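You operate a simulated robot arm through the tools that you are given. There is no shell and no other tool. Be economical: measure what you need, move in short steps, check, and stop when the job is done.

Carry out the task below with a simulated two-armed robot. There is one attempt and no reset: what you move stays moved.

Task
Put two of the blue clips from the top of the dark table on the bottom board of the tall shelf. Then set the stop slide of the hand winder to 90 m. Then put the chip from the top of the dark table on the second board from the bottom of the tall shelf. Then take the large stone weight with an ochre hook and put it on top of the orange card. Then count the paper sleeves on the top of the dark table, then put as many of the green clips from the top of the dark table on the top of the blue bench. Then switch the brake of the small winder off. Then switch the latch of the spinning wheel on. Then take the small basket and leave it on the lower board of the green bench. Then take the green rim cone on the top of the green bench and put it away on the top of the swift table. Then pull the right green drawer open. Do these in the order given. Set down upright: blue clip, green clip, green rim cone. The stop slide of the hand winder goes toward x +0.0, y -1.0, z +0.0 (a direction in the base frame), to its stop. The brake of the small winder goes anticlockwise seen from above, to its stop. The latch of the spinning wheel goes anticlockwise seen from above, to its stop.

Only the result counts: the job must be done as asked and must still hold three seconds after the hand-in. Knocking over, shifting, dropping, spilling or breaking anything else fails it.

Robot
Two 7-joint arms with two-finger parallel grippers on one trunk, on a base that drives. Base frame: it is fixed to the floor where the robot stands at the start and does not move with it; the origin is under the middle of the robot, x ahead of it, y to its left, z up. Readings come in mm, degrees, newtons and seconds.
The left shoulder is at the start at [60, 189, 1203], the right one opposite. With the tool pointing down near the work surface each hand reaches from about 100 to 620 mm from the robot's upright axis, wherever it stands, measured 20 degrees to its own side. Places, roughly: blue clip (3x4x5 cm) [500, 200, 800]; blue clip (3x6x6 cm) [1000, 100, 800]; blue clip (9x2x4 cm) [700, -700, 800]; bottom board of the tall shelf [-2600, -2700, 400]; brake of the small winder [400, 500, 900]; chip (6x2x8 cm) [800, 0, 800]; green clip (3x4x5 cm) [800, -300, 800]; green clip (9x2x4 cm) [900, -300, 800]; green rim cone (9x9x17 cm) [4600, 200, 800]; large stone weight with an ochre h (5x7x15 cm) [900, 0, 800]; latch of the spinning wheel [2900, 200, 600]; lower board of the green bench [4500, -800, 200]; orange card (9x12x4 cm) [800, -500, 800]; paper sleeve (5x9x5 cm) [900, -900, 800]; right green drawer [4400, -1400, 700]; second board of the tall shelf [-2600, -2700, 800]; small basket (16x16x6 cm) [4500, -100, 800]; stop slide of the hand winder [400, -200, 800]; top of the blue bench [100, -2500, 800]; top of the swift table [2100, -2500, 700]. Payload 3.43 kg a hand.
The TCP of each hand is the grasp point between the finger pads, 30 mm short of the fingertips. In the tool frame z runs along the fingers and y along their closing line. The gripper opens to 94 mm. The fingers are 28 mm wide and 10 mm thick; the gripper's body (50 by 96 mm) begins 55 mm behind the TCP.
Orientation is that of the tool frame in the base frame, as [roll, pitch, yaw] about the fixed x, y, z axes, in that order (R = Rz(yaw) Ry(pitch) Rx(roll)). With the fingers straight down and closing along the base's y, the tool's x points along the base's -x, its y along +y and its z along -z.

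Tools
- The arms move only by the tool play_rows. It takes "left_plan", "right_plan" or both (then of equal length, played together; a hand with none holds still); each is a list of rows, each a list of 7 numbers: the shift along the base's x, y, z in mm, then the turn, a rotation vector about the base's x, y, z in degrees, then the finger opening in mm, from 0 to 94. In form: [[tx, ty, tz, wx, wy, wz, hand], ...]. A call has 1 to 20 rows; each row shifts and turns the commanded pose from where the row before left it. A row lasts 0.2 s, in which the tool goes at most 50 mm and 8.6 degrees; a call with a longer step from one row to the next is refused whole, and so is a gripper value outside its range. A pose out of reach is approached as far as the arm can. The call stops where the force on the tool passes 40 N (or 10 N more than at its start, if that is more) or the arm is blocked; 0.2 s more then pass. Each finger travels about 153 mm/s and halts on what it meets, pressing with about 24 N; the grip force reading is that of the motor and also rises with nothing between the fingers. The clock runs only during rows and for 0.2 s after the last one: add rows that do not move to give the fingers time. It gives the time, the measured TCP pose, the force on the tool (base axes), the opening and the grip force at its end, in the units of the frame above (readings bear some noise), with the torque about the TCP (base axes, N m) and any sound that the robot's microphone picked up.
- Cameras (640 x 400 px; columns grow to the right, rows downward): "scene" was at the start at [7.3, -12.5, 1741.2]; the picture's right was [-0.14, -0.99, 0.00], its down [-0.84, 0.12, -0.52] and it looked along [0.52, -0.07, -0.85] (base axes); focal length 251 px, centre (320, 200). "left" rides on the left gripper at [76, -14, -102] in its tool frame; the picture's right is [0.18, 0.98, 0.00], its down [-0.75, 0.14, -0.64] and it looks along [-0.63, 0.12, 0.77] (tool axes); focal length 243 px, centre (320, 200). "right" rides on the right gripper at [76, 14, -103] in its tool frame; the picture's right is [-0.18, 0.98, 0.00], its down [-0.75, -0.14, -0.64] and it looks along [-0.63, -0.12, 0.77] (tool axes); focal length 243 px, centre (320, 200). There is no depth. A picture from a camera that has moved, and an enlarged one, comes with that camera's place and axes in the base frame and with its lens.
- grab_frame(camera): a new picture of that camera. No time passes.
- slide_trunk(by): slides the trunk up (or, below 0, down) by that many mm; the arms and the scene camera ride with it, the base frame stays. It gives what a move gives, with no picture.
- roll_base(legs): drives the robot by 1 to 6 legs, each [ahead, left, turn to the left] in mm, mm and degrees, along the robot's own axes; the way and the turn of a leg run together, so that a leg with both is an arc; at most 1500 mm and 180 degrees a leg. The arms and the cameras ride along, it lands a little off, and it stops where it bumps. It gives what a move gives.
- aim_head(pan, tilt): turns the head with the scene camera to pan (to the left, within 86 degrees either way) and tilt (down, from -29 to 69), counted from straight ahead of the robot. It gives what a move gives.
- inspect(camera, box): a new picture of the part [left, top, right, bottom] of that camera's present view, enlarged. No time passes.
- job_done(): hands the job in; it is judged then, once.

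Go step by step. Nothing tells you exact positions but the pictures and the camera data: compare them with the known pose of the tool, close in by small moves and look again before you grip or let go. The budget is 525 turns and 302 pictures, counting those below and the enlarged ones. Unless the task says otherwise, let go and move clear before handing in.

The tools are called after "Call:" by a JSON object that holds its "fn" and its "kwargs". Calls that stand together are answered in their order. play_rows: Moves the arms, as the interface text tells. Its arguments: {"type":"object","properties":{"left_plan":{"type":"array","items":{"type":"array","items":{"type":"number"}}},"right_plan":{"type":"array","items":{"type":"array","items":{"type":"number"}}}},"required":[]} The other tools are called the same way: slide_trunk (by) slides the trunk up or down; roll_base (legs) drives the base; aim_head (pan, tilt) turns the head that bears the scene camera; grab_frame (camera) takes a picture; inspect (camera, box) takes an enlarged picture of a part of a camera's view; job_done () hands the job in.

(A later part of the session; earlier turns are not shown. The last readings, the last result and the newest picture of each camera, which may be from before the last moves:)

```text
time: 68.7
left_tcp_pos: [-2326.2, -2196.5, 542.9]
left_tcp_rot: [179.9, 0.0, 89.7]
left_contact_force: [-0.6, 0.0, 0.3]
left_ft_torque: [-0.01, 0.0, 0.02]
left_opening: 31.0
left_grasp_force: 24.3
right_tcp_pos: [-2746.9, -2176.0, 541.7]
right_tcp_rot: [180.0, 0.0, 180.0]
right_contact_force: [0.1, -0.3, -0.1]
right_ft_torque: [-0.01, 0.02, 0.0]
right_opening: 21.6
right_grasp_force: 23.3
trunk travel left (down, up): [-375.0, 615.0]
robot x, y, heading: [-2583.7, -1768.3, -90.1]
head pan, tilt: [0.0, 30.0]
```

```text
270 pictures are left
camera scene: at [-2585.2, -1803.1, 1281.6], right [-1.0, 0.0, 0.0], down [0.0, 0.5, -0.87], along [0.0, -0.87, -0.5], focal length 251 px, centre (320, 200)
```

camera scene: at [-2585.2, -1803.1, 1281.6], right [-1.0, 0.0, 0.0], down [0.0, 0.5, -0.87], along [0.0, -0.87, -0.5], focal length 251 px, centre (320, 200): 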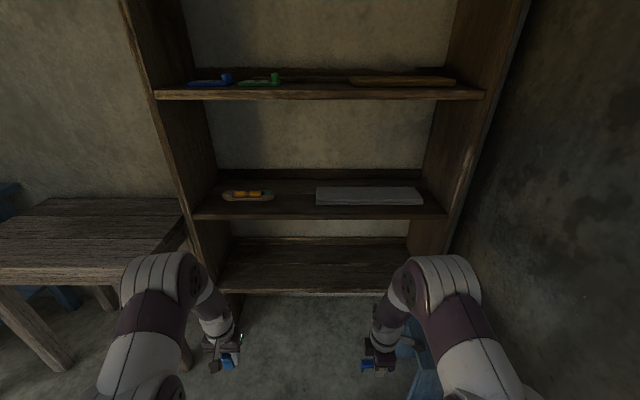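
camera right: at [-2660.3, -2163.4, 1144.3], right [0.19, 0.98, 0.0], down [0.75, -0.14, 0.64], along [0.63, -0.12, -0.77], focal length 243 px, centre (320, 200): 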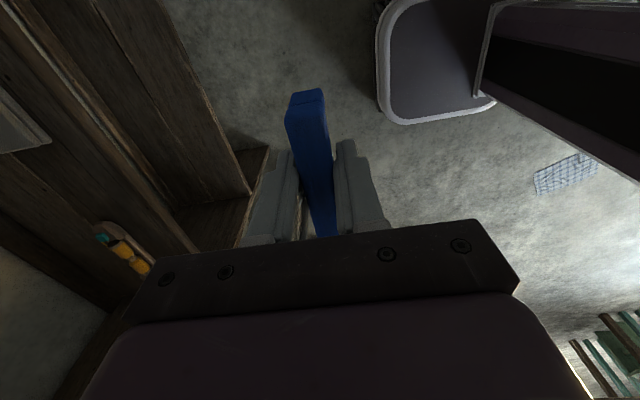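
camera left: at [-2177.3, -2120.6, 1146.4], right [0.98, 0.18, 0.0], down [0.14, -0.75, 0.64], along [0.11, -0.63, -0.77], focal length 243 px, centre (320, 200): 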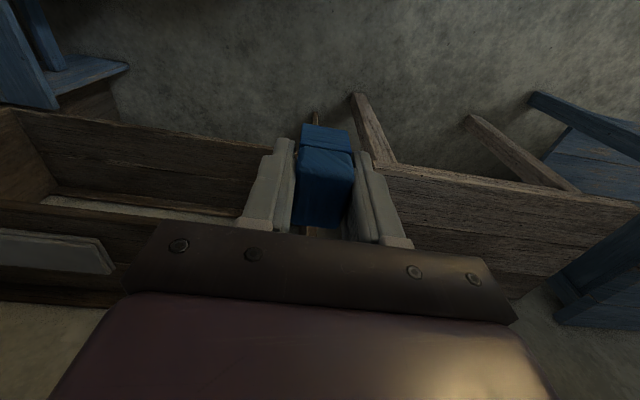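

Bottom board top is at z≈395–410, front y≈-2553, next board's underside about 770. I extend both hands forward here in the free space to see the arm posture and turn the bracket to point inward.

Call:
{"fn": "play_rows", "kwargs": {"left_plan": [[-14, -16, 0, 0, 0, 0, 20], [-14, -16, 0, 0, 0, 0, 20], [-14, -16, 0, 0, 0, 0, 20], [-14, -16, 0, 0, 0, 0, 20], [-14, -16, 0, 0, 0, 0, 20], [-14, -16, 0, 0, 0, 0, 20], [-14, -16, 0, 0, 0, 0, 20], [-14, -16, 0, 0, 0, 0, 20], [-14, -16, 0, 0, 0, 0, 20], [-14, -16, 0, 0, 0, 0, 20], [-14, -16, 0, 0, 0, 0, 20]], "right_plan": [[5, -16, 0, 0, 0, -8.2, 8], [5, -16, 0, 0, 0, -8.2, 8], [5, -16, 0, 0, 0, -8.2, 8], [5, -16, 0, 0, 0, -8.2, 8], [5, -16, 0, 0, 0, -8.2, 8], [5, -16, 0, 0, 0, -8.2, 8], [5, -16, 0, 0, 0, -8.2, 8], [5, -16, 0, 0, 0, -8.2, 8], [5, -16, 0, 0, 0, -8.2, 8], [5, -16, 0, 0, 0, -8.2, 8], [5, -16, 0, 0, 0, -8.0, 8]]}}

Call:
{"fn": "aim_head", "kwargs": {"pan": 0, "tilt": 40}}

Call:
{"fn": "grab_frame", "kwargs": {"camera": "scene"}}

Call:
{"fn": "grab_frame", "kwargs": {"camera": "right"}}

```text
time: 71.1
left_tcp_pos: [-2480.5, -2372.8, 543.6]
left_tcp_rot: [180.0, -0.1, 89.8]
left_contact_force: [0.6, 0.0, -0.2]
left_ft_torque: [0.01, 0.04, 0.0]
left_opening: 31.1
left_grasp_force: 23.9
right_tcp_pos: [-2692.5, -2353.8, 539.8]
right_tcp_rot: [180.0, -0.2, 89.8]
right_contact_force: [0.8, 0.0, -0.5]
right_ft_torque: [0.0, 0.0, 0.0]
right_opening: 21.3
right_grasp_force: 24.0
trunk travel left (down, up): [-375.0, 615.0]
robot x, y, heading: [-2587.8, -1769.5, -90.1]
head pan, tilt: [0.0, 30.0]
```

```text
time: 71.8
left_tcp_pos: [-2481.5, -2371.7, 544.1]
left_tcp_rot: [179.9, -0.1, 89.6]
left_contact_force: [0.5, -0.7, -0.1]
left_ft_torque: [0.01, 0.02, 0.0]
left_opening: 31.2
left_grasp_force: 23.9
right_tcp_pos: [-2692.4, -2352.7, 539.5]
right_tcp_rot: [-180.0, 0.0, 90.0]
right_contact_force: [-0.3, 0.0, -0.4]
right_ft_torque: [-0.03, 0.04, 0.02]
right_opening: 21.5
right_grasp_force: 23.6
trunk travel left (down, up): [-375.0, 615.0]
robot x, y, heading: [-2581.2, -1773.4, -90.3]
head pan, tilt: [0.0, 40.0]
```

```text
269 pictures are left
camera scene: at [-2585.2, -1798.0, 1266.2], right [-1.0, 0.0, 0.0], down [0.0, 0.64, -0.77], along [0.0, -0.77, -0.64], focal length 251 px, centre (320, 200)
```

scene: 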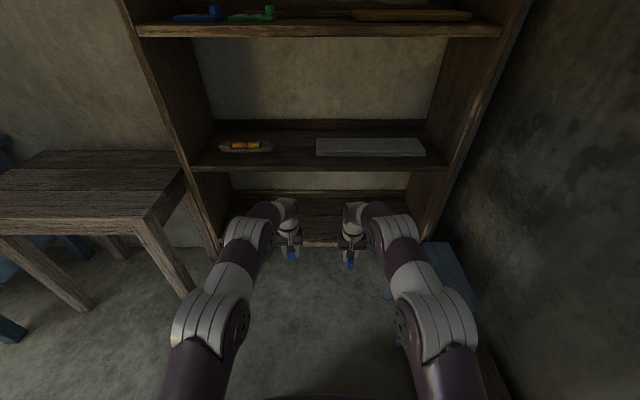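

```text
268 pictures are left
camera right: at [-2677.7, -2277.9, 643.8], right [0.98, -0.18, 0.0], down [-0.14, -0.75, 0.64], along [-0.12, -0.63, -0.77], focal length 243 px, centre (320, 200)
```

right: 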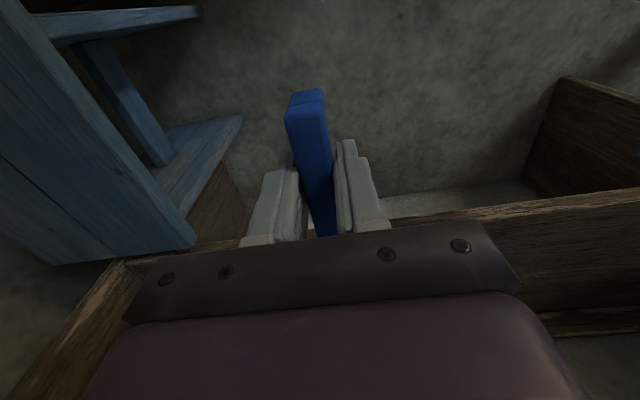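

The posture looks flat enough: wrist top is ~225 mm above the TCP. I lower 65 mm more and drive in carefully.

Call:
{"fn": "slide_trunk", "kwargs": {"by": -65}}

Call:
{"fn": "roll_base", "kwargs": {"legs": [[140, 0, 0.3]]}}

Call:
{"fn": "grab_frame", "kwargs": {"camera": "scene"}}

Call:
{"fn": "grab_frame", "kwargs": {"camera": "left"}}

```text
time: 72.9
left_tcp_pos: [-2480.4, -2373.1, 479.9]
left_tcp_rot: [179.8, 0.0, 89.7]
left_contact_force: [-0.8, -0.5, -0.3]
left_ft_torque: [0.0, 0.01, -0.03]
left_opening: 31.1
left_grasp_force: 24.1
right_tcp_pos: [-2693.5, -2354.2, 475.7]
right_tcp_rot: [179.9, -0.1, 89.9]
right_contact_force: [0.0, 0.5, -0.1]
right_ft_torque: [-0.04, -0.01, 0.03]
right_opening: 21.3
right_grasp_force: 24.0
trunk travel left (down, up): [-310.0, 680.0]
robot x, y, heading: [-2584.4, -1771.1, -90.1]
head pan, tilt: [0.0, 40.0]
```

```text
time: 74.2
left_tcp_pos: [-2477.4, -2511.3, 478.4]
left_tcp_rot: [179.9, 0.0, 90.0]
left_contact_force: [0.3, -0.9, -0.5]
left_ft_torque: [0.03, 0.01, 0.05]
left_opening: 31.2
left_grasp_force: 23.8
right_tcp_pos: [-2688.5, -2494.9, 475.3]
right_tcp_rot: [180.0, -0.1, 90.3]
right_contact_force: [0.7, 0.3, 0.1]
right_ft_torque: [0.0, 0.0, 0.0]
right_opening: 21.3
right_grasp_force: 24.5
trunk travel left (down, up): [-310.0, 680.0]
robot x, y, heading: [-2586.4, -1910.6, -90.0]
head pan, tilt: [0.0, 40.0]
```

```text
267 pictures are left
camera scene: at [-2584.9, -1939.1, 1201.2], right [-1.0, 0.0, 0.0], down [0.0, 0.64, -0.77], along [0.0, -0.77, -0.64], focal length 251 px, centre (320, 200)
```

scene: 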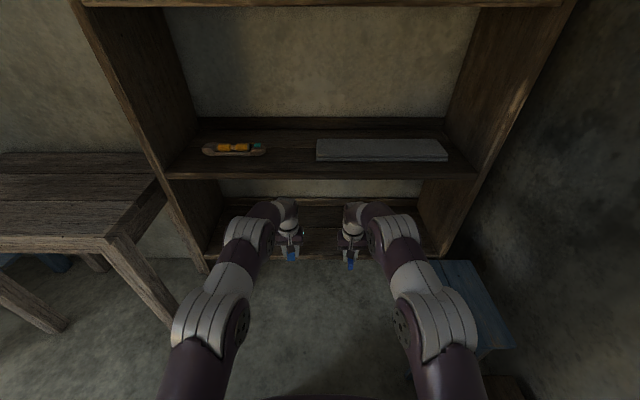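

```text
266 pictures are left
camera left: at [-2491.6, -2436.1, 581.5], right [0.98, 0.18, 0.0], down [0.14, -0.75, 0.64], along [0.12, -0.63, -0.77], focal length 243 px, centre (320, 200)
```

left: 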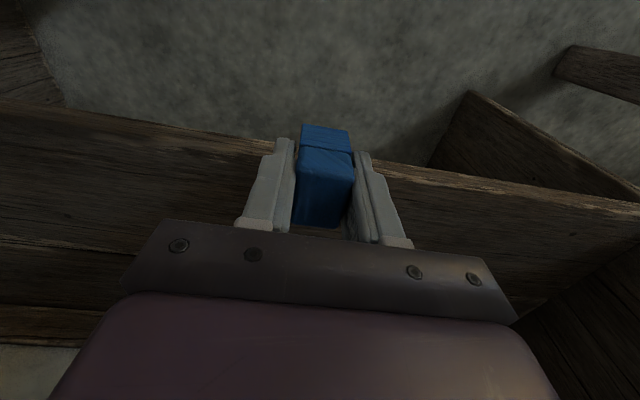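

The board edge is at y≈-2540 and the wrists clear the second board. I drive in 85 mm more, then lower the left hand until contact.

Call:
{"fn": "roll_base", "kwargs": {"legs": [[85, 0, 0]]}}

Call:
{"fn": "play_rows", "kwargs": {"left_plan": [[0, 0, -12, 0, 0, 0, 20], [0, 0, -10, 0, 0, 0, 20], [0, 0, -4, 0, 0, 0, 20], [0, 0, -4, 0, 0, 0, 20], [0, 0, 0, 0, 0, 0, 20]], "right_plan": [[0, -10, -10, 0, 0, 0, 8], [0, -10, -10, 0, 0, 0, 8], [0, -10, -4, 0, 0, 0, 8], [0, -10, 0, 0, 0, 0, 8], [0, 0, 0, 0, 0, 0, 8]]}}

Call:
{"fn": "grab_frame", "kwargs": {"camera": "left"}}

Call:
{"fn": "grab_frame", "kwargs": {"camera": "scene"}}

```text
time: 75.3
left_tcp_pos: [-2477.5, -2598.2, 478.6]
left_tcp_rot: [180.0, -0.1, 89.9]
left_contact_force: [-0.4, -0.6, -0.2]
left_ft_torque: [0.0, -0.06, 0.0]
left_opening: 31.2
left_grasp_force: 24.2
right_tcp_pos: [-2690.8, -2581.7, 475.8]
right_tcp_rot: [179.9, -0.1, 90.1]
right_contact_force: [0.4, 0.0, -0.4]
right_ft_torque: [-0.01, 0.02, -0.01]
right_opening: 21.3
right_grasp_force: 24.0
trunk travel left (down, up): [-310.0, 680.0]
robot x, y, heading: [-2582.5, -1994.2, -89.9]
head pan, tilt: [0.0, 40.0]
```

```text
time: 76.5
left_tcp_pos: [-2477.9, -2597.6, 452.8]
left_tcp_rot: [-180.0, 0.3, 89.9]
left_contact_force: [1.3, -5.6, 16.6]
left_ft_torque: [-0.11, -0.01, -0.01]
left_opening: 31.3
left_grasp_force: 24.3
right_tcp_pos: [-2690.8, -2607.7, 455.6]
right_tcp_rot: [179.9, 0.3, 90.0]
right_contact_force: [0.6, 0.9, 6.8]
right_ft_torque: [0.37, -0.03, -0.03]
right_opening: 21.2
right_grasp_force: 23.8
right hand out of reach, approached as far as the arm can: row 3, 4
trunk travel left (down, up): [-310.0, 680.0]
robot x, y, heading: [-2582.6, -1991.4, -90.0]
head pan, tilt: [0.0, 40.0]
```

```text
265 pictures are left
camera left: at [-2492.2, -2521.4, 554.0], right [0.98, 0.18, 0.0], down [0.14, -0.75, 0.65], along [0.12, -0.64, -0.76], focal length 243 px, centre (320, 200)
```

left: 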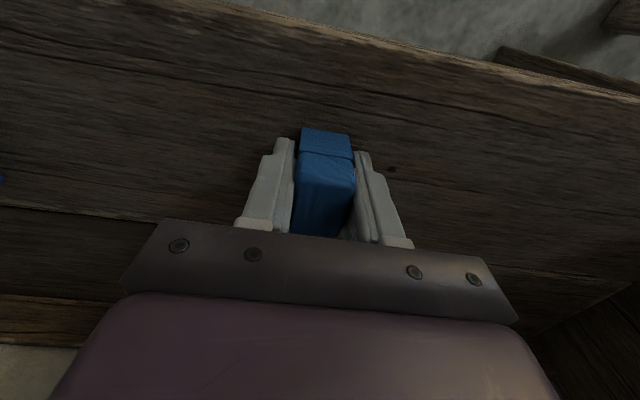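

```text
264 pictures are left
camera scene: at [-2584.8, -2021.9, 1201.4], right [-1.0, 0.0, 0.0], down [0.0, 0.64, -0.77], along [0.0, -0.77, -0.64], focal length 251 px, centre (320, 200)
```

scene: 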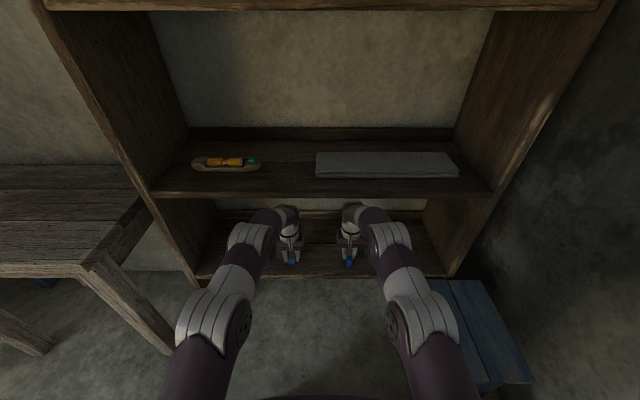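

Both clips rest on the board (z≈416). I open both hands in place and look.

Call:
{"fn": "play_rows", "kwargs": {"left_plan": [[0, 0, 1, 0, 0, 0, 40], [0, 0, 0, 0, 0, 0, 70], [0, 0, 0, 0, 0, 0, 70]], "right_plan": [[0, 0, 0, 0, 0, 0, 30], [0, 0, 0, 0, 0, 0, 60], [0, 0, 0, 0, 0, 0, 60]]}}

Call:
{"fn": "grab_frame", "kwargs": {"camera": "left"}}

Call:
{"fn": "grab_frame", "kwargs": {"camera": "right"}}

```text
time: 77.3
left_tcp_pos: [-2477.5, -2597.8, 449.9]
left_tcp_rot: [180.0, -0.1, 89.9]
left_contact_force: [3.4, 3.4, 11.9]
left_ft_torque: [-0.03, 0.34, 0.0]
left_opening: 67.6
left_grasp_force: 0.1
right_tcp_pos: [-2690.4, -2606.8, 455.2]
right_tcp_rot: [-180.0, 0.0, 90.0]
right_contact_force: [1.2, -0.5, -0.4]
right_ft_torque: [0.0, 0.0, 0.0]
right_opening: 60.1
right_grasp_force: 0.1
trunk travel left (down, up): [-310.0, 680.0]
robot x, y, heading: [-2584.2, -1998.8, -90.1]
head pan, tilt: [0.0, 40.0]
```

```text
263 pictures are left
camera left: at [-2492.1, -2520.6, 553.2], right [0.98, 0.18, 0.0], down [0.14, -0.75, 0.64], along [0.12, -0.63, -0.77], focal length 243 px, centre (320, 200)
```

left: 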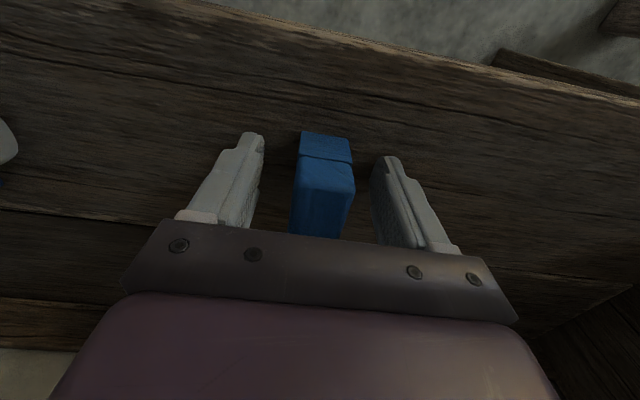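

```text
262 pictures are left
camera right: at [-2675.3, -2531.4, 557.0], right [0.98, -0.18, 0.0], down [-0.14, -0.75, 0.64], along [-0.12, -0.63, -0.77], focal length 243 px, centre (320, 200)
```

right: 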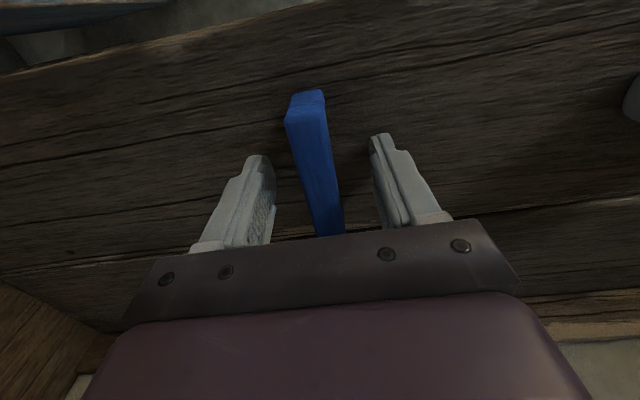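

Both are standing and free. I raise the hands slightly and back straight out.

Call:
{"fn": "play_rows", "kwargs": {"left_plan": [[0, 0, 10, 0, 0, 0, 70], [0, 0, 0, 0, 0, 0, 70]], "right_plan": [[0, 0, 8, 0, 0, 0, 60], [0, 0, 0, 0, 0, 0, 60]]}}

Call:
{"fn": "roll_base", "kwargs": {"legs": [[-250, 0, 0]]}}

Call:
{"fn": "grab_frame", "kwargs": {"camera": "scene"}}

```text
time: 77.9
left_tcp_pos: [-2478.7, -2598.4, 459.2]
left_tcp_rot: [179.9, -0.1, 89.8]
left_contact_force: [-0.4, -0.3, -0.4]
left_ft_torque: [0.0, 0.0, 0.01]
left_opening: 70.3
left_grasp_force: 0.1
right_tcp_pos: [-2690.8, -2608.4, 462.2]
right_tcp_rot: [180.0, 0.0, 90.1]
right_contact_force: [0.3, -0.3, 0.9]
right_ft_torque: [0.01, -0.02, -0.03]
right_opening: 59.9
right_grasp_force: 0.1
trunk travel left (down, up): [-310.0, 680.0]
robot x, y, heading: [-2585.6, -1996.3, -90.1]
head pan, tilt: [0.0, 40.0]
```

```text
time: 79.7
left_tcp_pos: [-2479.0, -2348.4, 460.6]
left_tcp_rot: [179.9, 0.1, 90.0]
left_contact_force: [0.1, 1.2, 1.3]
left_ft_torque: [0.01, 0.0, -0.02]
left_opening: 70.0
left_grasp_force: 0.0
right_tcp_pos: [-2690.3, -2358.6, 463.0]
right_tcp_rot: [-180.0, 0.0, 90.1]
right_contact_force: [-0.6, -0.6, 0.9]
right_ft_torque: [0.0, -0.01, 0.0]
right_opening: 60.0
right_grasp_force: 0.1
trunk travel left (down, up): [-310.0, 680.0]
robot x, y, heading: [-2582.0, -1748.2, -90.1]
head pan, tilt: [0.0, 40.0]
```

```text
261 pictures are left
camera scene: at [-2585.2, -1775.0, 1201.2], right [-1.0, 0.0, 0.0], down [0.0, 0.64, -0.77], along [0.0, -0.77, -0.64], focal length 251 px, centre (320, 200)
```

scene: 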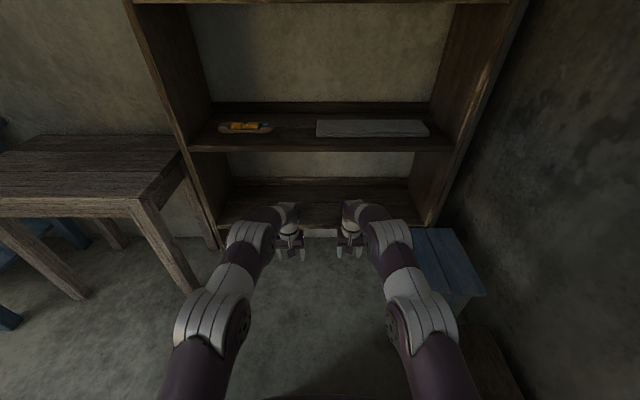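

I raise the trunk back to start height and verify the clips.

Call:
{"fn": "slide_trunk", "kwargs": {"by": 400}}

Call:
{"fn": "slide_trunk", "kwargs": {"by": 165}}

Call:
{"fn": "inspect", "kwargs": {"camera": "scene", "box": [180, 180, 460, 355]}}

```text
time: 83.5
left_tcp_pos: [-2478.4, -2349.3, 859.9]
left_tcp_rot: [179.8, -0.1, 90.0]
left_contact_force: [0.0, 0.4, 0.9]
left_ft_torque: [0.03, 0.0, 0.02]
left_opening: 70.0
left_grasp_force: 0.1
right_tcp_pos: [-2691.1, -2359.2, 861.8]
right_tcp_rot: [180.0, -0.1, 90.1]
right_contact_force: [0.3, -0.2, -0.2]
right_ft_torque: [0.01, 0.02, -0.01]
right_opening: 59.9
right_grasp_force: 0.0
trunk travel left (down, up): [-710.0, 280.0]
robot x, y, heading: [-2584.7, -1748.3, -89.9]
head pan, tilt: [0.0, 40.0]
```

```text
time: 85.4
left_tcp_pos: [-2479.2, -2348.8, 1024.7]
left_tcp_rot: [179.9, -0.1, 89.9]
left_contact_force: [-0.1, -0.4, -0.1]
left_ft_torque: [-0.01, -0.02, -0.04]
left_opening: 70.1
left_grasp_force: 0.1
right_tcp_pos: [-2690.5, -2359.8, 1026.2]
right_tcp_rot: [-180.0, -0.1, 90.1]
right_contact_force: [-0.3, 0.4, 1.0]
right_ft_torque: [-0.01, 0.0, 0.01]
right_opening: 60.2
right_grasp_force: 0.1
trunk travel left (down, up): [-875.0, 115.0]
robot x, y, heading: [-2585.0, -1745.5, -89.9]
head pan, tilt: [0.0, 40.0]
```

```text
2.29 times, centred on (320, 268) of scene
camera zoom: at [-2585.2, -1775.6, 1766.2], right [-1.0, 0.0, 0.0], down [0.0, 0.64, -0.77], along [0.0, -0.77, -0.64], focal length 573 px, centre (320, 46)
```

zoom: 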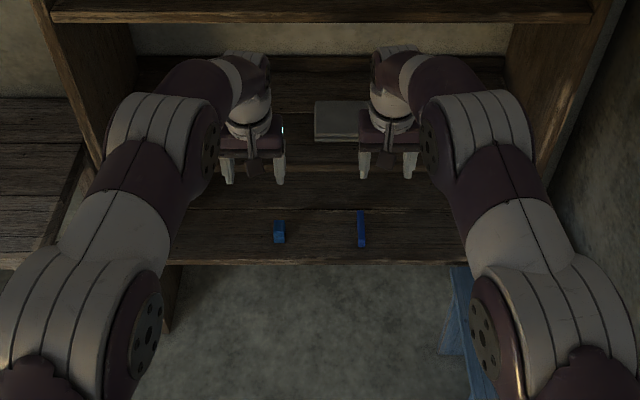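

Both clips stand on the bottom board. I return to the dark table.

Call:
{"fn": "roll_base", "kwargs": {"legs": [[0, 0, 90], [1100, 0, 0], [1035, 0, 0], [0, 900, 0], [0, 845, 0]]}}

Call:
{"fn": "aim_head", "kwargs": {"pan": 0, "tilt": 45}}

Call:
{"fn": "grab_frame", "kwargs": {"camera": "scene"}}

```text
time: 108.2
left_tcp_pos: [209.7, 42.9, 1024.4]
left_tcp_rot: [179.9, -0.1, 178.0]
left_contact_force: [-0.5, 0.0, 0.9]
left_ft_torque: [0.0, 0.0, 0.0]
left_opening: 70.0
left_grasp_force: 0.1
right_tcp_pos: [212.2, -169.5, 1026.6]
right_tcp_rot: [180.0, -0.1, 178.3]
right_contact_force: [0.2, -0.6, 0.0]
right_ft_torque: [-0.03, 0.01, 0.01]
right_opening: 60.1
right_grasp_force: 0.1
trunk travel left (down, up): [-875.0, 115.0]
robot x, y, heading: [-397.3, -44.7, -2.0]
head pan, tilt: [0.0, 40.0]
```

```text
time: 108.9
left_tcp_pos: [209.0, 44.5, 1024.7]
left_tcp_rot: [180.0, -0.1, 178.0]
left_contact_force: [0.4, 0.8, 0.7]
left_ft_torque: [0.03, 0.04, -0.02]
left_opening: 69.9
left_grasp_force: 0.0
right_tcp_pos: [212.0, -168.7, 1027.8]
right_tcp_rot: [-179.9, 0.0, 178.2]
right_contact_force: [0.0, -0.1, 0.7]
right_ft_torque: [0.01, 0.01, -0.02]
right_opening: 59.7
right_grasp_force: 0.0
trunk travel left (down, up): [-875.0, 115.0]
robot x, y, heading: [-396.7, -42.9, -1.9]
head pan, tilt: [0.0, 45.0]
```

```text
259 pictures are left
camera scene: at [-374.1, -46.2, 1759.0], right [-0.03, -1.0, 0.0], down [-0.71, 0.02, -0.71], along [0.71, -0.02, -0.71], focal length 251 px, centre (320, 200)
```

scene: 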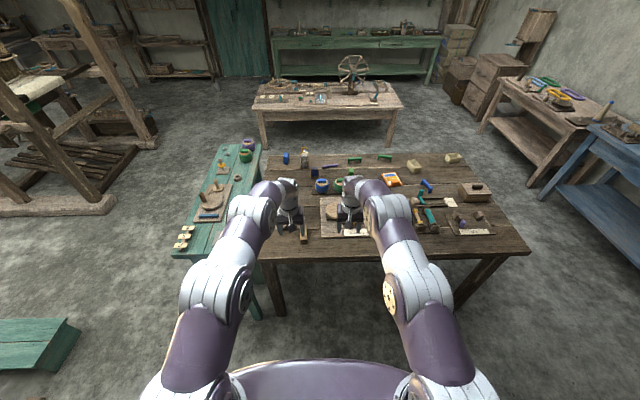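

Call:
{"fn": "roll_base", "kwargs": {"legs": [[250, 0, 1.9]]}}

Call:
{"fn": "grab_frame", "kwargs": {"camera": "right"}}

Call:
{"fn": "inspect", "kwargs": {"camera": "scene", "box": [220, 150, 460, 300]}}

```text
time: 110.7
left_tcp_pos: [457.0, 61.5, 1025.9]
left_tcp_rot: [180.0, 0.0, -179.9]
left_contact_force: [-0.4, 0.2, -0.2]
left_ft_torque: [0.01, -0.05, -0.03]
left_opening: 70.0
left_grasp_force: 0.0
right_tcp_pos: [467.2, -151.8, 1027.2]
right_tcp_rot: [-180.0, 0.0, -179.8]
right_contact_force: [-0.1, 0.3, -0.7]
right_ft_torque: [0.03, 0.0, 0.0]
right_opening: 60.0
right_grasp_force: 0.0
trunk travel left (down, up): [-875.0, 115.0]
robot x, y, heading: [-145.4, -47.4, 0.2]
head pan, tilt: [0.0, 45.0]
```

```text
258 pictures are left
camera right: at [391.2, -137.2, 1130.2], right [0.18, 0.98, 0.0], down [0.75, -0.14, 0.64], along [0.63, -0.12, -0.77], focal length 243 px, centre (320, 200)
```

right: 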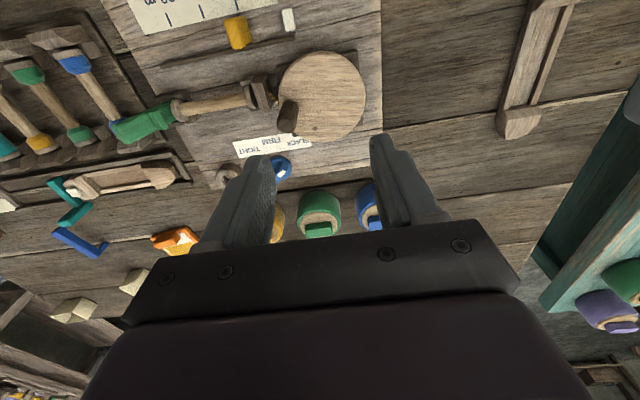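

```text
2.67 times, centred on (340, 225) of scene
camera zoom: at [-124.5, -49.1, 1759.0], right [0.0, -1.0, 0.0], down [-0.71, 0.0, -0.71], along [0.71, 0.0, -0.71], focal length 668 px, centre (267, 133)
```

zoom: 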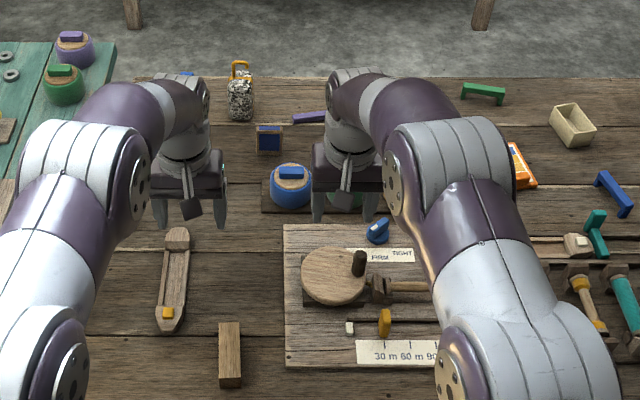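

The slide knob is at about (404,-228,812). I bring the right hand above it.

Call:
{"fn": "play_rows", "kwargs": {"right_plan": [[-16, -19, -25, 0, 0, 0, 50], [-16, -19, -25, 0, 0, 0, 50], [-16, -19, -25, 0, 0, 0, 50], [-15, -19, -25, 0, 0, 0, 50], [0, 0, -27, 0, 0, 0, 50], [0, 0, 0, 0, 0, 0, 50]]}}

Call:
{"fn": "grab_frame", "kwargs": {"camera": "right"}}

Call:
{"fn": "inspect", "kwargs": {"camera": "scene", "box": [300, 210, 420, 300]}}

```text
time: 112.1
left_tcp_pos: [457.5, 62.9, 1025.7]
left_tcp_rot: [179.9, -0.1, -179.9]
left_contact_force: [0.1, -0.5, -0.8]
left_ft_torque: [0.02, 0.01, 0.04]
left_opening: 69.9
left_grasp_force: 0.1
right_tcp_pos: [403.3, -227.2, 899.2]
right_tcp_rot: [180.0, -0.1, -179.7]
right_contact_force: [-0.3, -0.7, 0.8]
right_ft_torque: [0.01, 0.02, 0.01]
right_opening: 50.2
right_grasp_force: 0.1
trunk travel left (down, up): [-875.0, 115.0]
robot x, y, heading: [-144.5, -45.2, 0.1]
head pan, tilt: [0.0, 45.0]
```

```text
256 pictures are left
camera right: at [328.3, -212.8, 1002.8], right [0.18, 0.98, 0.0], down [0.75, -0.14, 0.64], along [0.63, -0.12, -0.77], focal length 243 px, centre (320, 200)
```

right: 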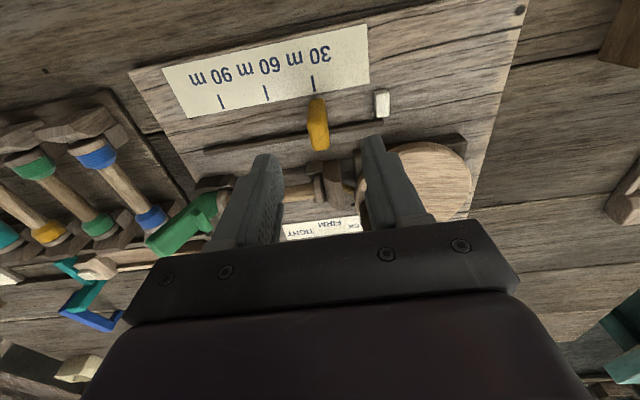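

```text
4.44 times, centred on (360, 255) of scene
camera zoom: at [-123.4, -49.0, 1758.9], right [0.0, -1.0, 0.0], down [-0.71, 0.0, -0.71], along [0.71, 0.0, -0.71], focal length 1114 px, centre (142, -44)
```

zoom: 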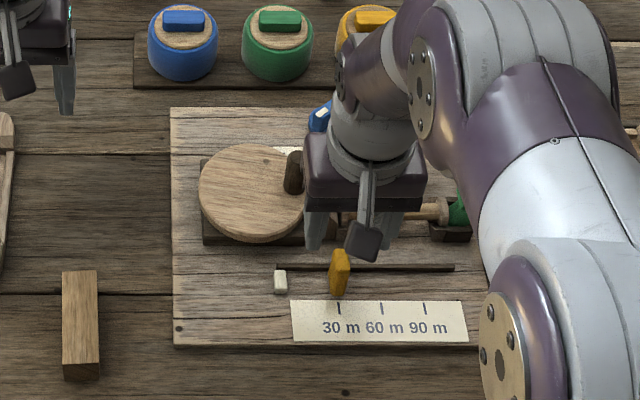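

Call:
{"fn": "play_rows", "kwargs": {"right_plan": [[1, -1, -30, 0, 0, 0, 50], [0, 0, -25, 0, 0, 0, 50], [0, 0, -12, 0, 0, 0, 50], [0, 0, 0, 0, 0, 0, 50]]}}

Call:
{"fn": "grab_frame", "kwargs": {"camera": "right"}}

```text
time: 113.1
left_tcp_pos: [457.3, 61.5, 1024.8]
left_tcp_rot: [179.9, -0.2, -180.0]
left_contact_force: [0.1, -0.1, -0.4]
left_ft_torque: [0.0, 0.0, 0.03]
left_opening: 70.0
left_grasp_force: 0.0
right_tcp_pos: [404.0, -227.6, 832.5]
right_tcp_rot: [-180.0, 0.0, -179.7]
right_contact_force: [0.1, 0.0, 0.0]
right_ft_torque: [-0.05, 0.02, 0.01]
right_opening: 49.7
right_grasp_force: 0.1
trunk travel left (down, up): [-875.0, 115.0]
robot x, y, heading: [-141.7, -45.5, 0.3]
head pan, tilt: [0.0, 45.0]
```

```text
254 pictures are left
camera right: at [329.3, -214.3, 935.6], right [0.18, 0.98, 0.0], down [0.75, -0.14, 0.64], along [0.63, -0.12, -0.77], focal length 243 px, centre (320, 200)
```

right: 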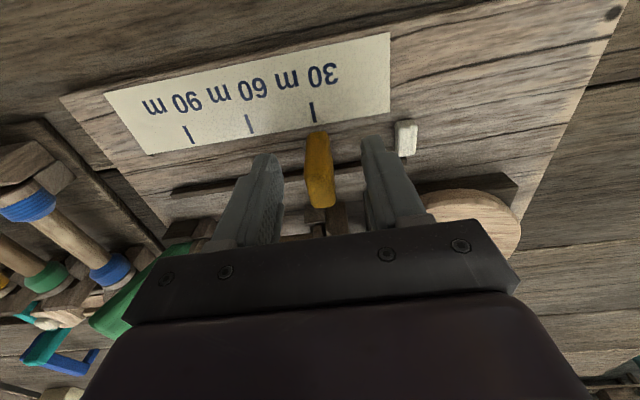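

The knob is between the fingers. I grip it and drag toward -y until it stops.

Call:
{"fn": "play_rows", "kwargs": {"right_plan": [[0, 0, 0, 0, 0, 0, 4], [0, 0, 0, 0, 0, 0, 4], [0, 0, 0, 0, 0, 0, 4], [0, -15, 0, 0, 0, 0, 4], [0, -15, 0, 0, 0, 0, 4], [0, -15, 0, 0, 0, 0, 4], [0, -15, 0, 0, 0, 0, 4], [0, -10, 0, 0, 0, 0, 4], [0, 0, 0, 0, 0, 0, 4]]}}

Call:
{"fn": "grab_frame", "kwargs": {"camera": "right"}}

```text
time: 115.1
left_tcp_pos: [457.7, 60.5, 1025.3]
left_tcp_rot: [179.8, -0.1, -179.9]
left_contact_force: [0.5, -0.8, -0.9]
left_ft_torque: [-0.03, 0.0, 0.02]
left_opening: 69.9
left_grasp_force: 0.0
right_tcp_pos: [404.0, -298.6, 832.7]
right_tcp_rot: [-180.0, -0.1, -179.7]
right_contact_force: [-5.4, -0.3, -5.8]
right_ft_torque: [-0.06, 0.13, -0.44]
right_opening: 18.4
right_grasp_force: 44.3
trunk travel left (down, up): [-875.0, 115.0]
robot x, y, heading: [-141.5, -46.2, 0.5]
head pan, tilt: [0.0, 45.0]
```

```text
253 pictures are left
camera right: at [329.3, -284.3, 935.8], right [0.18, 0.98, 0.0], down [0.76, -0.14, 0.64], along [0.63, -0.12, -0.77], focal length 243 px, centre (320, 200)
```

right: 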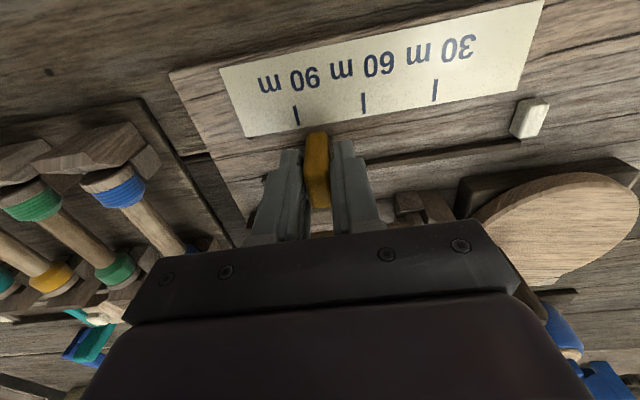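

Call:
{"fn": "play_rows", "kwargs": {"right_plan": [[0, -4, 0, 0, 0, 0, 4], [0, -4, 0, 0, 0, 0, 4], [0, -4, 0, 0, 0, 0, 4], [0, -4, 0, 0, 0, 0, 4], [0, -4, 0, 0, 0, 0, 4]]}}

Call:
{"fn": "grab_frame", "kwargs": {"camera": "right"}}

```text
time: 116.3
left_tcp_pos: [456.2, 64.6, 1025.4]
left_tcp_rot: [180.0, 0.0, -179.6]
left_contact_force: [-0.5, -0.7, 0.5]
left_ft_torque: [-0.01, -0.04, 0.06]
left_opening: 70.2
left_grasp_force: 0.1
right_tcp_pos: [405.1, -308.1, 833.3]
right_tcp_rot: [179.7, -0.3, -179.5]
right_contact_force: [2.3, 22.9, 4.4]
right_ft_torque: [-0.17, 0.49, -0.87]
right_opening: 18.5
right_grasp_force: 45.1
trunk travel left (down, up): [-875.0, 115.0]
robot x, y, heading: [-142.2, -43.3, 0.5]
head pan, tilt: [0.0, 45.0]
stopped in row 5 (right hand): the force on the tool passed its limit (the readings are from after the stop); the commanded pose is now the measured one
```

```text
252 pictures are left
camera right: at [329.6, -294.9, 936.1], right [0.18, 0.98, 0.0], down [0.76, -0.14, 0.64], along [0.63, -0.11, -0.77], focal length 243 px, centre (320, 200)
```

right: 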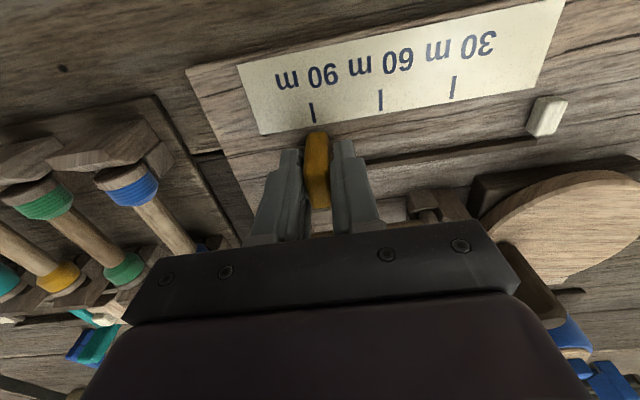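

The slide hit its stop at 90 m. I release and lift.

Call:
{"fn": "play_rows", "kwargs": {"right_plan": [[0, 0, 0, 0, 0, 0, 40], [0, 0, 0, 0, 0, 0, 50], [0, 0, 30, 0, 0, 0, 50], [0, 0, 45, 0, 0, 0, 50], [0, 0, 45, 0, 0, 0, 50], [0, 0, 45, 0, 0, 0, 50], [0, 0, 0, 0, 0, 0, 50]]}}

Call:
{"fn": "grab_frame", "kwargs": {"camera": "right"}}

Call:
{"fn": "inspect", "kwargs": {"camera": "scene", "box": [220, 130, 460, 280]}}

```text
time: 117.9
left_tcp_pos: [456.5, 63.4, 1025.6]
left_tcp_rot: [179.9, -0.1, -179.8]
left_contact_force: [-0.3, -0.8, -0.9]
left_ft_torque: [0.02, 0.02, 0.0]
left_opening: 69.8
left_grasp_force: 0.1
right_tcp_pos: [404.4, -312.3, 996.7]
right_tcp_rot: [179.7, -0.5, -179.5]
right_contact_force: [0.0, 0.1, -0.3]
right_ft_torque: [0.01, 0.01, 0.01]
right_opening: 49.9
right_grasp_force: 0.0
trunk travel left (down, up): [-875.0, 115.0]
robot x, y, heading: [-142.6, -49.0, 0.6]
head pan, tilt: [0.0, 45.0]
```

```text
251 pictures are left
camera right: at [329.9, -298.6, 1099.4], right [0.18, 0.98, 0.0], down [0.76, -0.14, 0.64], along [0.63, -0.11, -0.77], focal length 243 px, centre (320, 200)
```

right: 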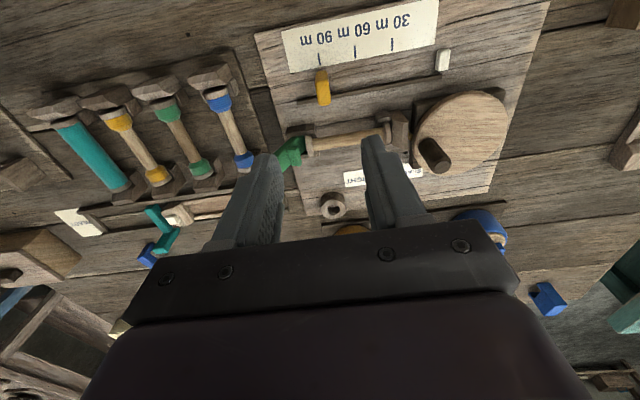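

```text
2.67 times, centred on (340, 205) of scene
camera zoom: at [-122.6, -48.7, 1758.9], right [0.01, -1.0, 0.0], down [-0.71, 0.0, -0.71], along [0.71, 0.01, -0.71], focal length 668 px, centre (267, 187)
```

zoom: 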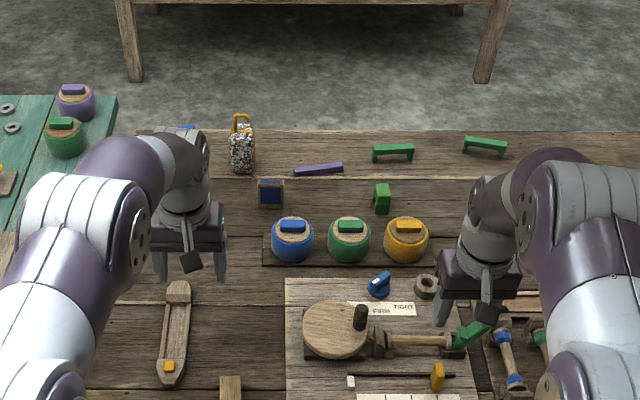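

Slide done at 90 m. The chip (x≈824) and stone (x≈970) are best reached from the far side; I drive around the right end of the table.

Call:
{"fn": "roll_base", "kwargs": {"legs": [[-300, 0, 0], [0, -800, 0], [0, -750, -0.6]]}}

Call:
{"fn": "aim_head", "kwargs": {"pan": 0, "tilt": 30}}

Call:
{"fn": "grab_frame", "kwargs": {"camera": "scene"}}

```text
time: 127.5
left_tcp_pos: [171.7, -1501.7, 1024.9]
left_tcp_rot: [-179.9, 0.0, 179.7]
left_contact_force: [0.1, 0.2, -0.1]
left_ft_torque: [0.05, 0.02, -0.05]
left_opening: 70.2
left_grasp_force: 0.0
right_tcp_pos: [117.4, -1875.2, 997.1]
right_tcp_rot: [179.7, -0.3, 179.8]
right_contact_force: [0.3, -0.2, 0.7]
right_ft_torque: [0.01, -0.02, 0.01]
right_opening: 49.9
right_grasp_force: 0.1
trunk travel left (down, up): [-875.0, 115.0]
robot x, y, heading: [-426.9, -1604.3, -0.2]
head pan, tilt: [0.0, 45.0]
```

```text
time: 128.3
left_tcp_pos: [172.3, -1501.0, 1025.2]
left_tcp_rot: [179.9, -0.1, 179.6]
left_contact_force: [-0.4, 0.2, 0.2]
left_ft_torque: [0.0, 0.02, 0.0]
left_opening: 70.0
left_grasp_force: 0.1
right_tcp_pos: [115.7, -1874.5, 996.7]
right_tcp_rot: [179.8, -0.2, 179.9]
right_contact_force: [0.1, -0.2, -0.2]
right_ft_torque: [0.01, 0.01, 0.0]
right_opening: 50.2
right_grasp_force: 0.1
trunk travel left (down, up): [-875.0, 115.0]
robot x, y, heading: [-430.1, -1603.7, -0.3]
head pan, tilt: [0.0, 30.0]
```

```text
249 pictures are left
camera scene: at [-400.1, -1607.8, 1781.5], right [0.0, -1.0, 0.0], down [-0.5, 0.0, -0.87], along [0.87, 0.0, -0.5], focal length 251 px, centre (320, 200)
```

scene: 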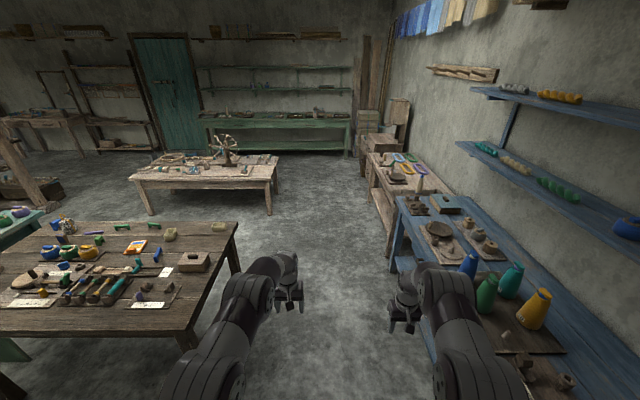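

The aisle is clear. I drive through and swing around to the far side of the dark table.

Call:
{"fn": "roll_base", "kwargs": {"legs": [[1000, 80, 0], [1000, 0, 0], [0, 700, 0], [0, 700, 0]]}}

Call:
{"fn": "aim_head", "kwargs": {"pan": 0, "tilt": 30}}

Call:
{"fn": "grab_frame", "kwargs": {"camera": "scene"}}

```text
time: 145.1
left_tcp_pos: [2149.5, -16.4, 1025.9]
left_tcp_rot: [179.9, -0.1, -179.4]
left_contact_force: [0.6, -0.3, 0.5]
left_ft_torque: [-0.03, -0.02, -0.01]
left_opening: 70.2
left_grasp_force: 0.1
right_tcp_pos: [2099.0, -390.8, 997.0]
right_tcp_rot: [179.7, -0.2, -179.4]
right_contact_force: [0.7, 0.3, 0.2]
right_ft_torque: [0.05, -0.03, 0.01]
right_opening: 49.9
right_grasp_force: 0.1
trunk travel left (down, up): [-875.0, 115.0]
robot x, y, heading: [1547.7, -127.9, 0.9]
head pan, tilt: [0.0, 30.0]
```

```text
time: 145.7
left_tcp_pos: [2149.2, -16.7, 1024.5]
left_tcp_rot: [179.9, 0.0, -179.5]
left_contact_force: [1.0, -0.1, -0.1]
left_ft_torque: [-0.01, 0.0, -0.01]
left_opening: 70.2
left_grasp_force: 0.1
right_tcp_pos: [2098.9, -390.9, 995.7]
right_tcp_rot: [179.8, -0.3, -179.3]
right_contact_force: [-0.5, 1.0, -0.1]
right_ft_torque: [0.0, -0.03, -0.01]
right_opening: 49.8
right_grasp_force: 0.0
trunk travel left (down, up): [-875.0, 115.0]
robot x, y, heading: [1546.2, -128.3, 0.8]
head pan, tilt: [0.0, 30.0]
```

```text
248 pictures are left
camera scene: at [1579.5, -130.1, 1781.6], right [0.01, -1.0, 0.0], down [-0.5, -0.01, -0.87], along [0.87, 0.01, -0.5], focal length 251 px, centre (320, 200)
```

scene: 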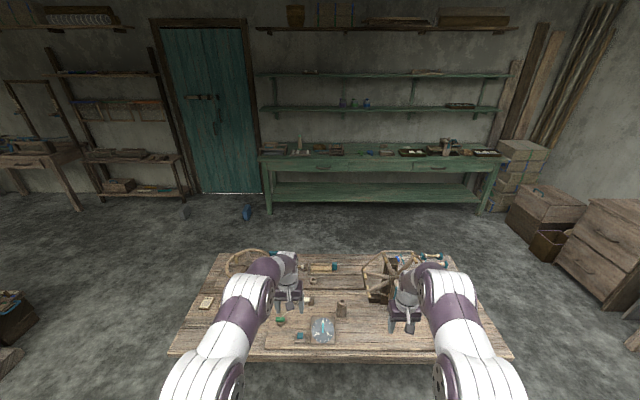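

I raise the trunk a little, back off from the wheel table and turn around to face the dark table.

Call:
{"fn": "slide_trunk", "kwargs": {"by": 100}}

Call:
{"fn": "roll_base", "kwargs": {"legs": [[0, 100, 0], [0, 0, 179]]}}

Call:
{"fn": "aim_head", "kwargs": {"pan": 0, "tilt": 45}}

Call:
{"fn": "grab_frame", "kwargs": {"camera": "scene"}}

```text
time: 147.0
left_tcp_pos: [2150.0, -14.9, 1123.6]
left_tcp_rot: [180.0, 0.0, -179.5]
left_contact_force: [0.7, -1.3, -0.9]
left_ft_torque: [0.0, 0.03, 0.04]
left_opening: 69.9
left_grasp_force: 0.0
right_tcp_pos: [2100.8, -390.8, 1096.1]
right_tcp_rot: [179.8, -0.3, -179.4]
right_contact_force: [0.0, 0.3, -1.0]
right_ft_torque: [-0.02, 0.0, -0.01]
right_opening: 50.2
right_grasp_force: 0.1
trunk travel left (down, up): [-975.0, 15.0]
robot x, y, heading: [1549.9, -129.7, 0.6]
head pan, tilt: [0.0, 30.0]
```

```text
time: 155.5
left_tcp_pos: [945.9, -126.1, 1125.0]
left_tcp_rot: [180.0, 0.0, -1.0]
left_contact_force: [-0.8, -0.6, 0.9]
left_ft_torque: [-0.02, -0.02, 0.0]
left_opening: 69.9
left_grasp_force: 0.0
right_tcp_pos: [1003.6, 248.6, 1096.2]
right_tcp_rot: [179.8, -0.2, -0.6]
right_contact_force: [0.7, 0.0, -0.6]
right_ft_torque: [0.0, -0.02, -0.01]
right_opening: 49.8
right_grasp_force: 0.1
trunk travel left (down, up): [-975.0, 15.0]
robot x, y, heading: [1548.8, -30.7, 179.2]
head pan, tilt: [0.0, 30.0]
```

```text
time: 156.2
left_tcp_pos: [945.1, -125.3, 1124.9]
left_tcp_rot: [179.9, 0.0, -0.9]
left_contact_force: [-0.4, 0.8, -0.9]
left_ft_torque: [-0.02, 0.0, -0.01]
left_opening: 70.0
left_grasp_force: 0.0
right_tcp_pos: [1002.9, 247.5, 1095.3]
right_tcp_rot: [179.9, -0.4, -0.7]
right_contact_force: [1.0, 0.2, 0.5]
right_ft_torque: [-0.04, -0.01, 0.02]
right_opening: 50.0
right_grasp_force: 0.0
trunk travel left (down, up): [-975.0, 15.0]
robot x, y, heading: [1547.7, -27.4, 179.2]
head pan, tilt: [0.0, 45.0]
```

```text
247 pictures are left
camera scene: at [1525.9, -30.1, 1859.0], right [0.01, 1.0, 0.0], down [0.71, -0.01, -0.71], along [-0.71, 0.01, -0.71], focal length 251 px, centre (320, 200)
```

scene: 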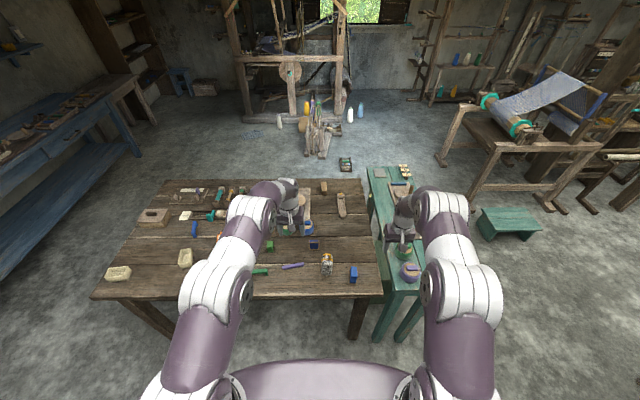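

I zoom in on the table top to identify everything.

Call:
{"fn": "inspect", "kwargs": {"camera": "scene", "box": [90, 170, 250, 300]}}

Call:
{"fn": "inspect", "kwargs": {"camera": "scene", "box": [240, 170, 400, 300]}}

```text
3.08 times, centred on (170, 235) of scene
camera zoom: at [1525.9, -30.1, 1859.0], right [0.01, 1.0, 0.0], down [0.71, -0.01, -0.71], along [-0.71, 0.01, -0.71], focal length 771 px, centre (782, 92)
```

zoom: 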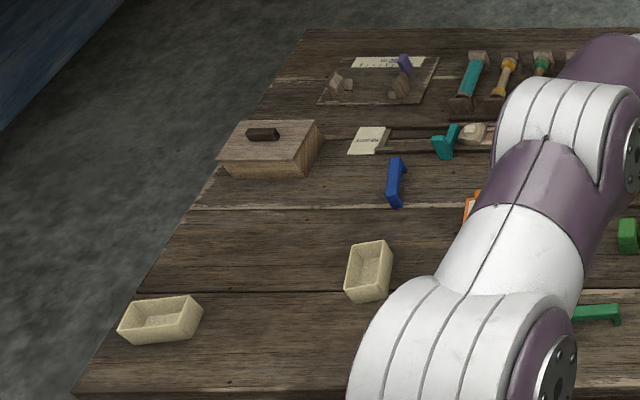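

```text
3.08 times, centred on (320, 235) of scene
camera zoom: at [1525.9, -30.1, 1859.0], right [0.01, 1.0, 0.0], down [0.71, -0.01, -0.71], along [-0.71, 0.01, -0.71], focal length 771 px, centre (320, 92)
```

zoom: 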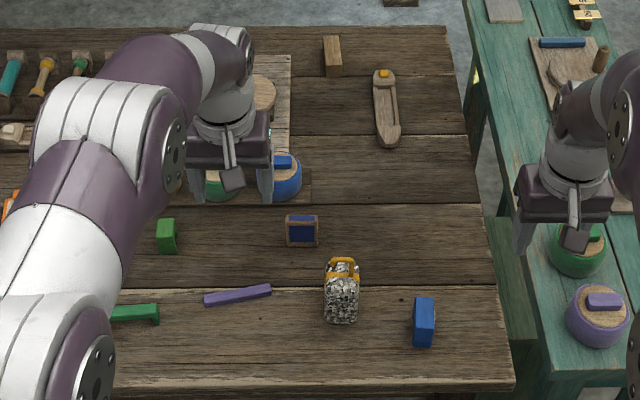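

Two paper sleeves (cream trays) are visible so far. I drive closer and bring the left hand over the chip at about (800,-48).

Call:
{"fn": "roll_base", "kwargs": {"legs": [[250, 0, 0.8]]}}

Call:
{"fn": "play_rows", "kwargs": {"left_plan": [[25, 18, -25, 0, 0, 0, 90], [25, 18, -25, 0, 0, 0, 90], [25, 18, -25, 0, 0, 0, 90], [25, 18, -25, 0, 0, 0, 90], [0, 0, -25, 0, 0, 0, 90], [0, 0, 0, 0, 0, 0, 90]]}}

Call:
{"fn": "grab_frame", "kwargs": {"camera": "left"}}

Call:
{"fn": "grab_frame", "kwargs": {"camera": "scene"}}

```text
time: 158.1
left_tcp_pos: [697.9, -132.0, 1125.2]
left_tcp_rot: [179.7, -0.1, -0.2]
left_contact_force: [-0.3, 0.3, -0.5]
left_ft_torque: [0.01, 0.0, 0.02]
left_opening: 69.8
left_grasp_force: 0.1
right_tcp_pos: [752.3, 242.9, 1097.3]
right_tcp_rot: [179.7, -0.2, 0.1]
right_contact_force: [1.3, 0.6, 0.5]
right_ft_torque: [0.02, -0.03, 0.03]
right_opening: 49.9
right_grasp_force: 0.0
trunk travel left (down, up): [-975.0, 15.0]
robot x, y, heading: [1296.7, -25.1, -180.0]
head pan, tilt: [0.0, 45.0]
```

```text
time: 159.5
left_tcp_pos: [796.3, -59.4, 999.9]
left_tcp_rot: [179.8, -0.1, -0.2]
left_contact_force: [0.3, -0.3, 0.4]
left_ft_torque: [0.03, -0.03, 0.0]
left_opening: 90.2
left_grasp_force: 0.0
right_tcp_pos: [750.6, 243.9, 1097.2]
right_tcp_rot: [179.8, -0.2, 0.1]
right_contact_force: [0.2, -0.2, 0.2]
right_ft_torque: [0.04, -0.03, 0.02]
right_opening: 50.0
right_grasp_force: 0.1
trunk travel left (down, up): [-975.0, 15.0]
robot x, y, heading: [1299.9, -24.5, -180.1]
head pan, tilt: [0.0, 45.0]
```

```text
244 pictures are left
camera left: at [873.1, -45.8, 1102.6], right [0.18, -0.98, 0.0], down [-0.75, -0.14, 0.64], along [-0.63, -0.12, -0.77], focal length 243 px, centre (320, 200)
```

left: 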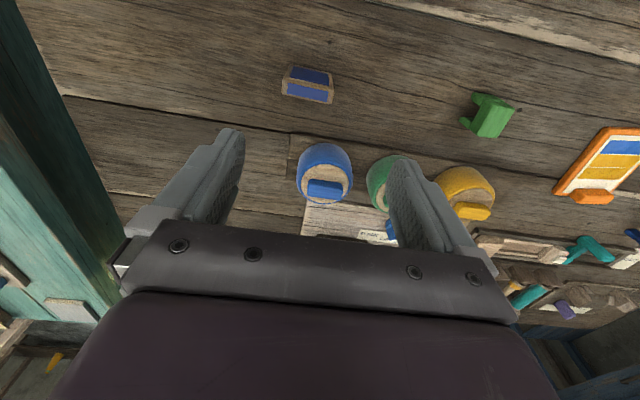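

```text
243 pictures are left
camera scene: at [1275.5, -29.2, 1858.9], right [0.0, 1.0, 0.0], down [0.71, 0.0, -0.71], along [-0.71, 0.0, -0.71], focal length 251 px, centre (320, 200)
```

scene: 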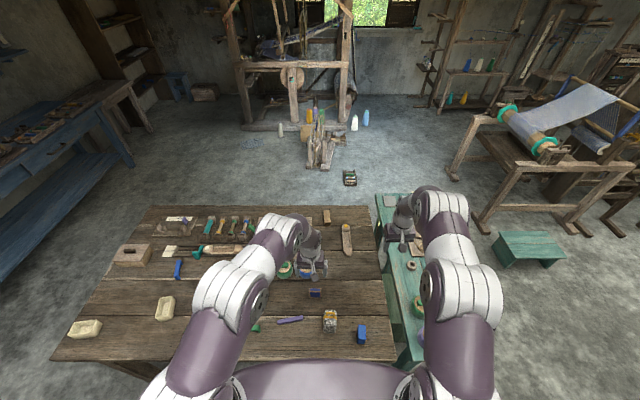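

The chip stands upright (6 wide in y, 2 thick, 8 tall) centred at (802,-47). I descend and grip across its width.

Call:
{"fn": "play_rows", "kwargs": {"left_plan": [[5, 12, -30, 0, 0, 0, 92], [0, 0, -45, 0, 0, 0, 92], [0, 0, -45, 0, 0, 0, 92], [0, 0, -30, 0, 0, 0, 92], [0, 0, -11, 0, 0, 0, 92], [0, 0, 0, 0, 0, 0, 92]]}}

Call:
{"fn": "grab_frame", "kwargs": {"camera": "left"}}

```text
time: 160.9
left_tcp_pos: [785.2, -40.3, 856.4]
left_tcp_rot: [-179.5, 1.6, -0.3]
left_contact_force: [-0.6, 0.0, 1.4]
left_ft_torque: [-0.02, -0.05, 0.0]
left_opening: 91.8
left_grasp_force: 0.1
right_tcp_pos: [750.7, 243.3, 1096.1]
right_tcp_rot: [179.7, -0.3, 0.1]
right_contact_force: [-0.3, -0.2, 0.4]
right_ft_torque: [-0.02, 0.0, 0.01]
right_opening: 50.1
right_grasp_force: 0.2
trunk travel left (down, up): [-975.0, 15.0]
robot x, y, heading: [1299.4, -24.0, -180.0]
head pan, tilt: [0.0, 45.0]
```

```text
242 pictures are left
camera left: at [864.6, -27.0, 956.3], right [0.18, -0.98, -0.01], down [-0.74, -0.14, 0.66], along [-0.65, -0.11, -0.75], focal length 243 px, centre (320, 200)
```

left: 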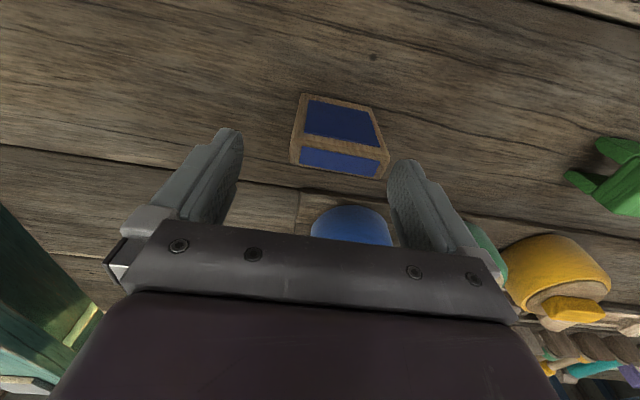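

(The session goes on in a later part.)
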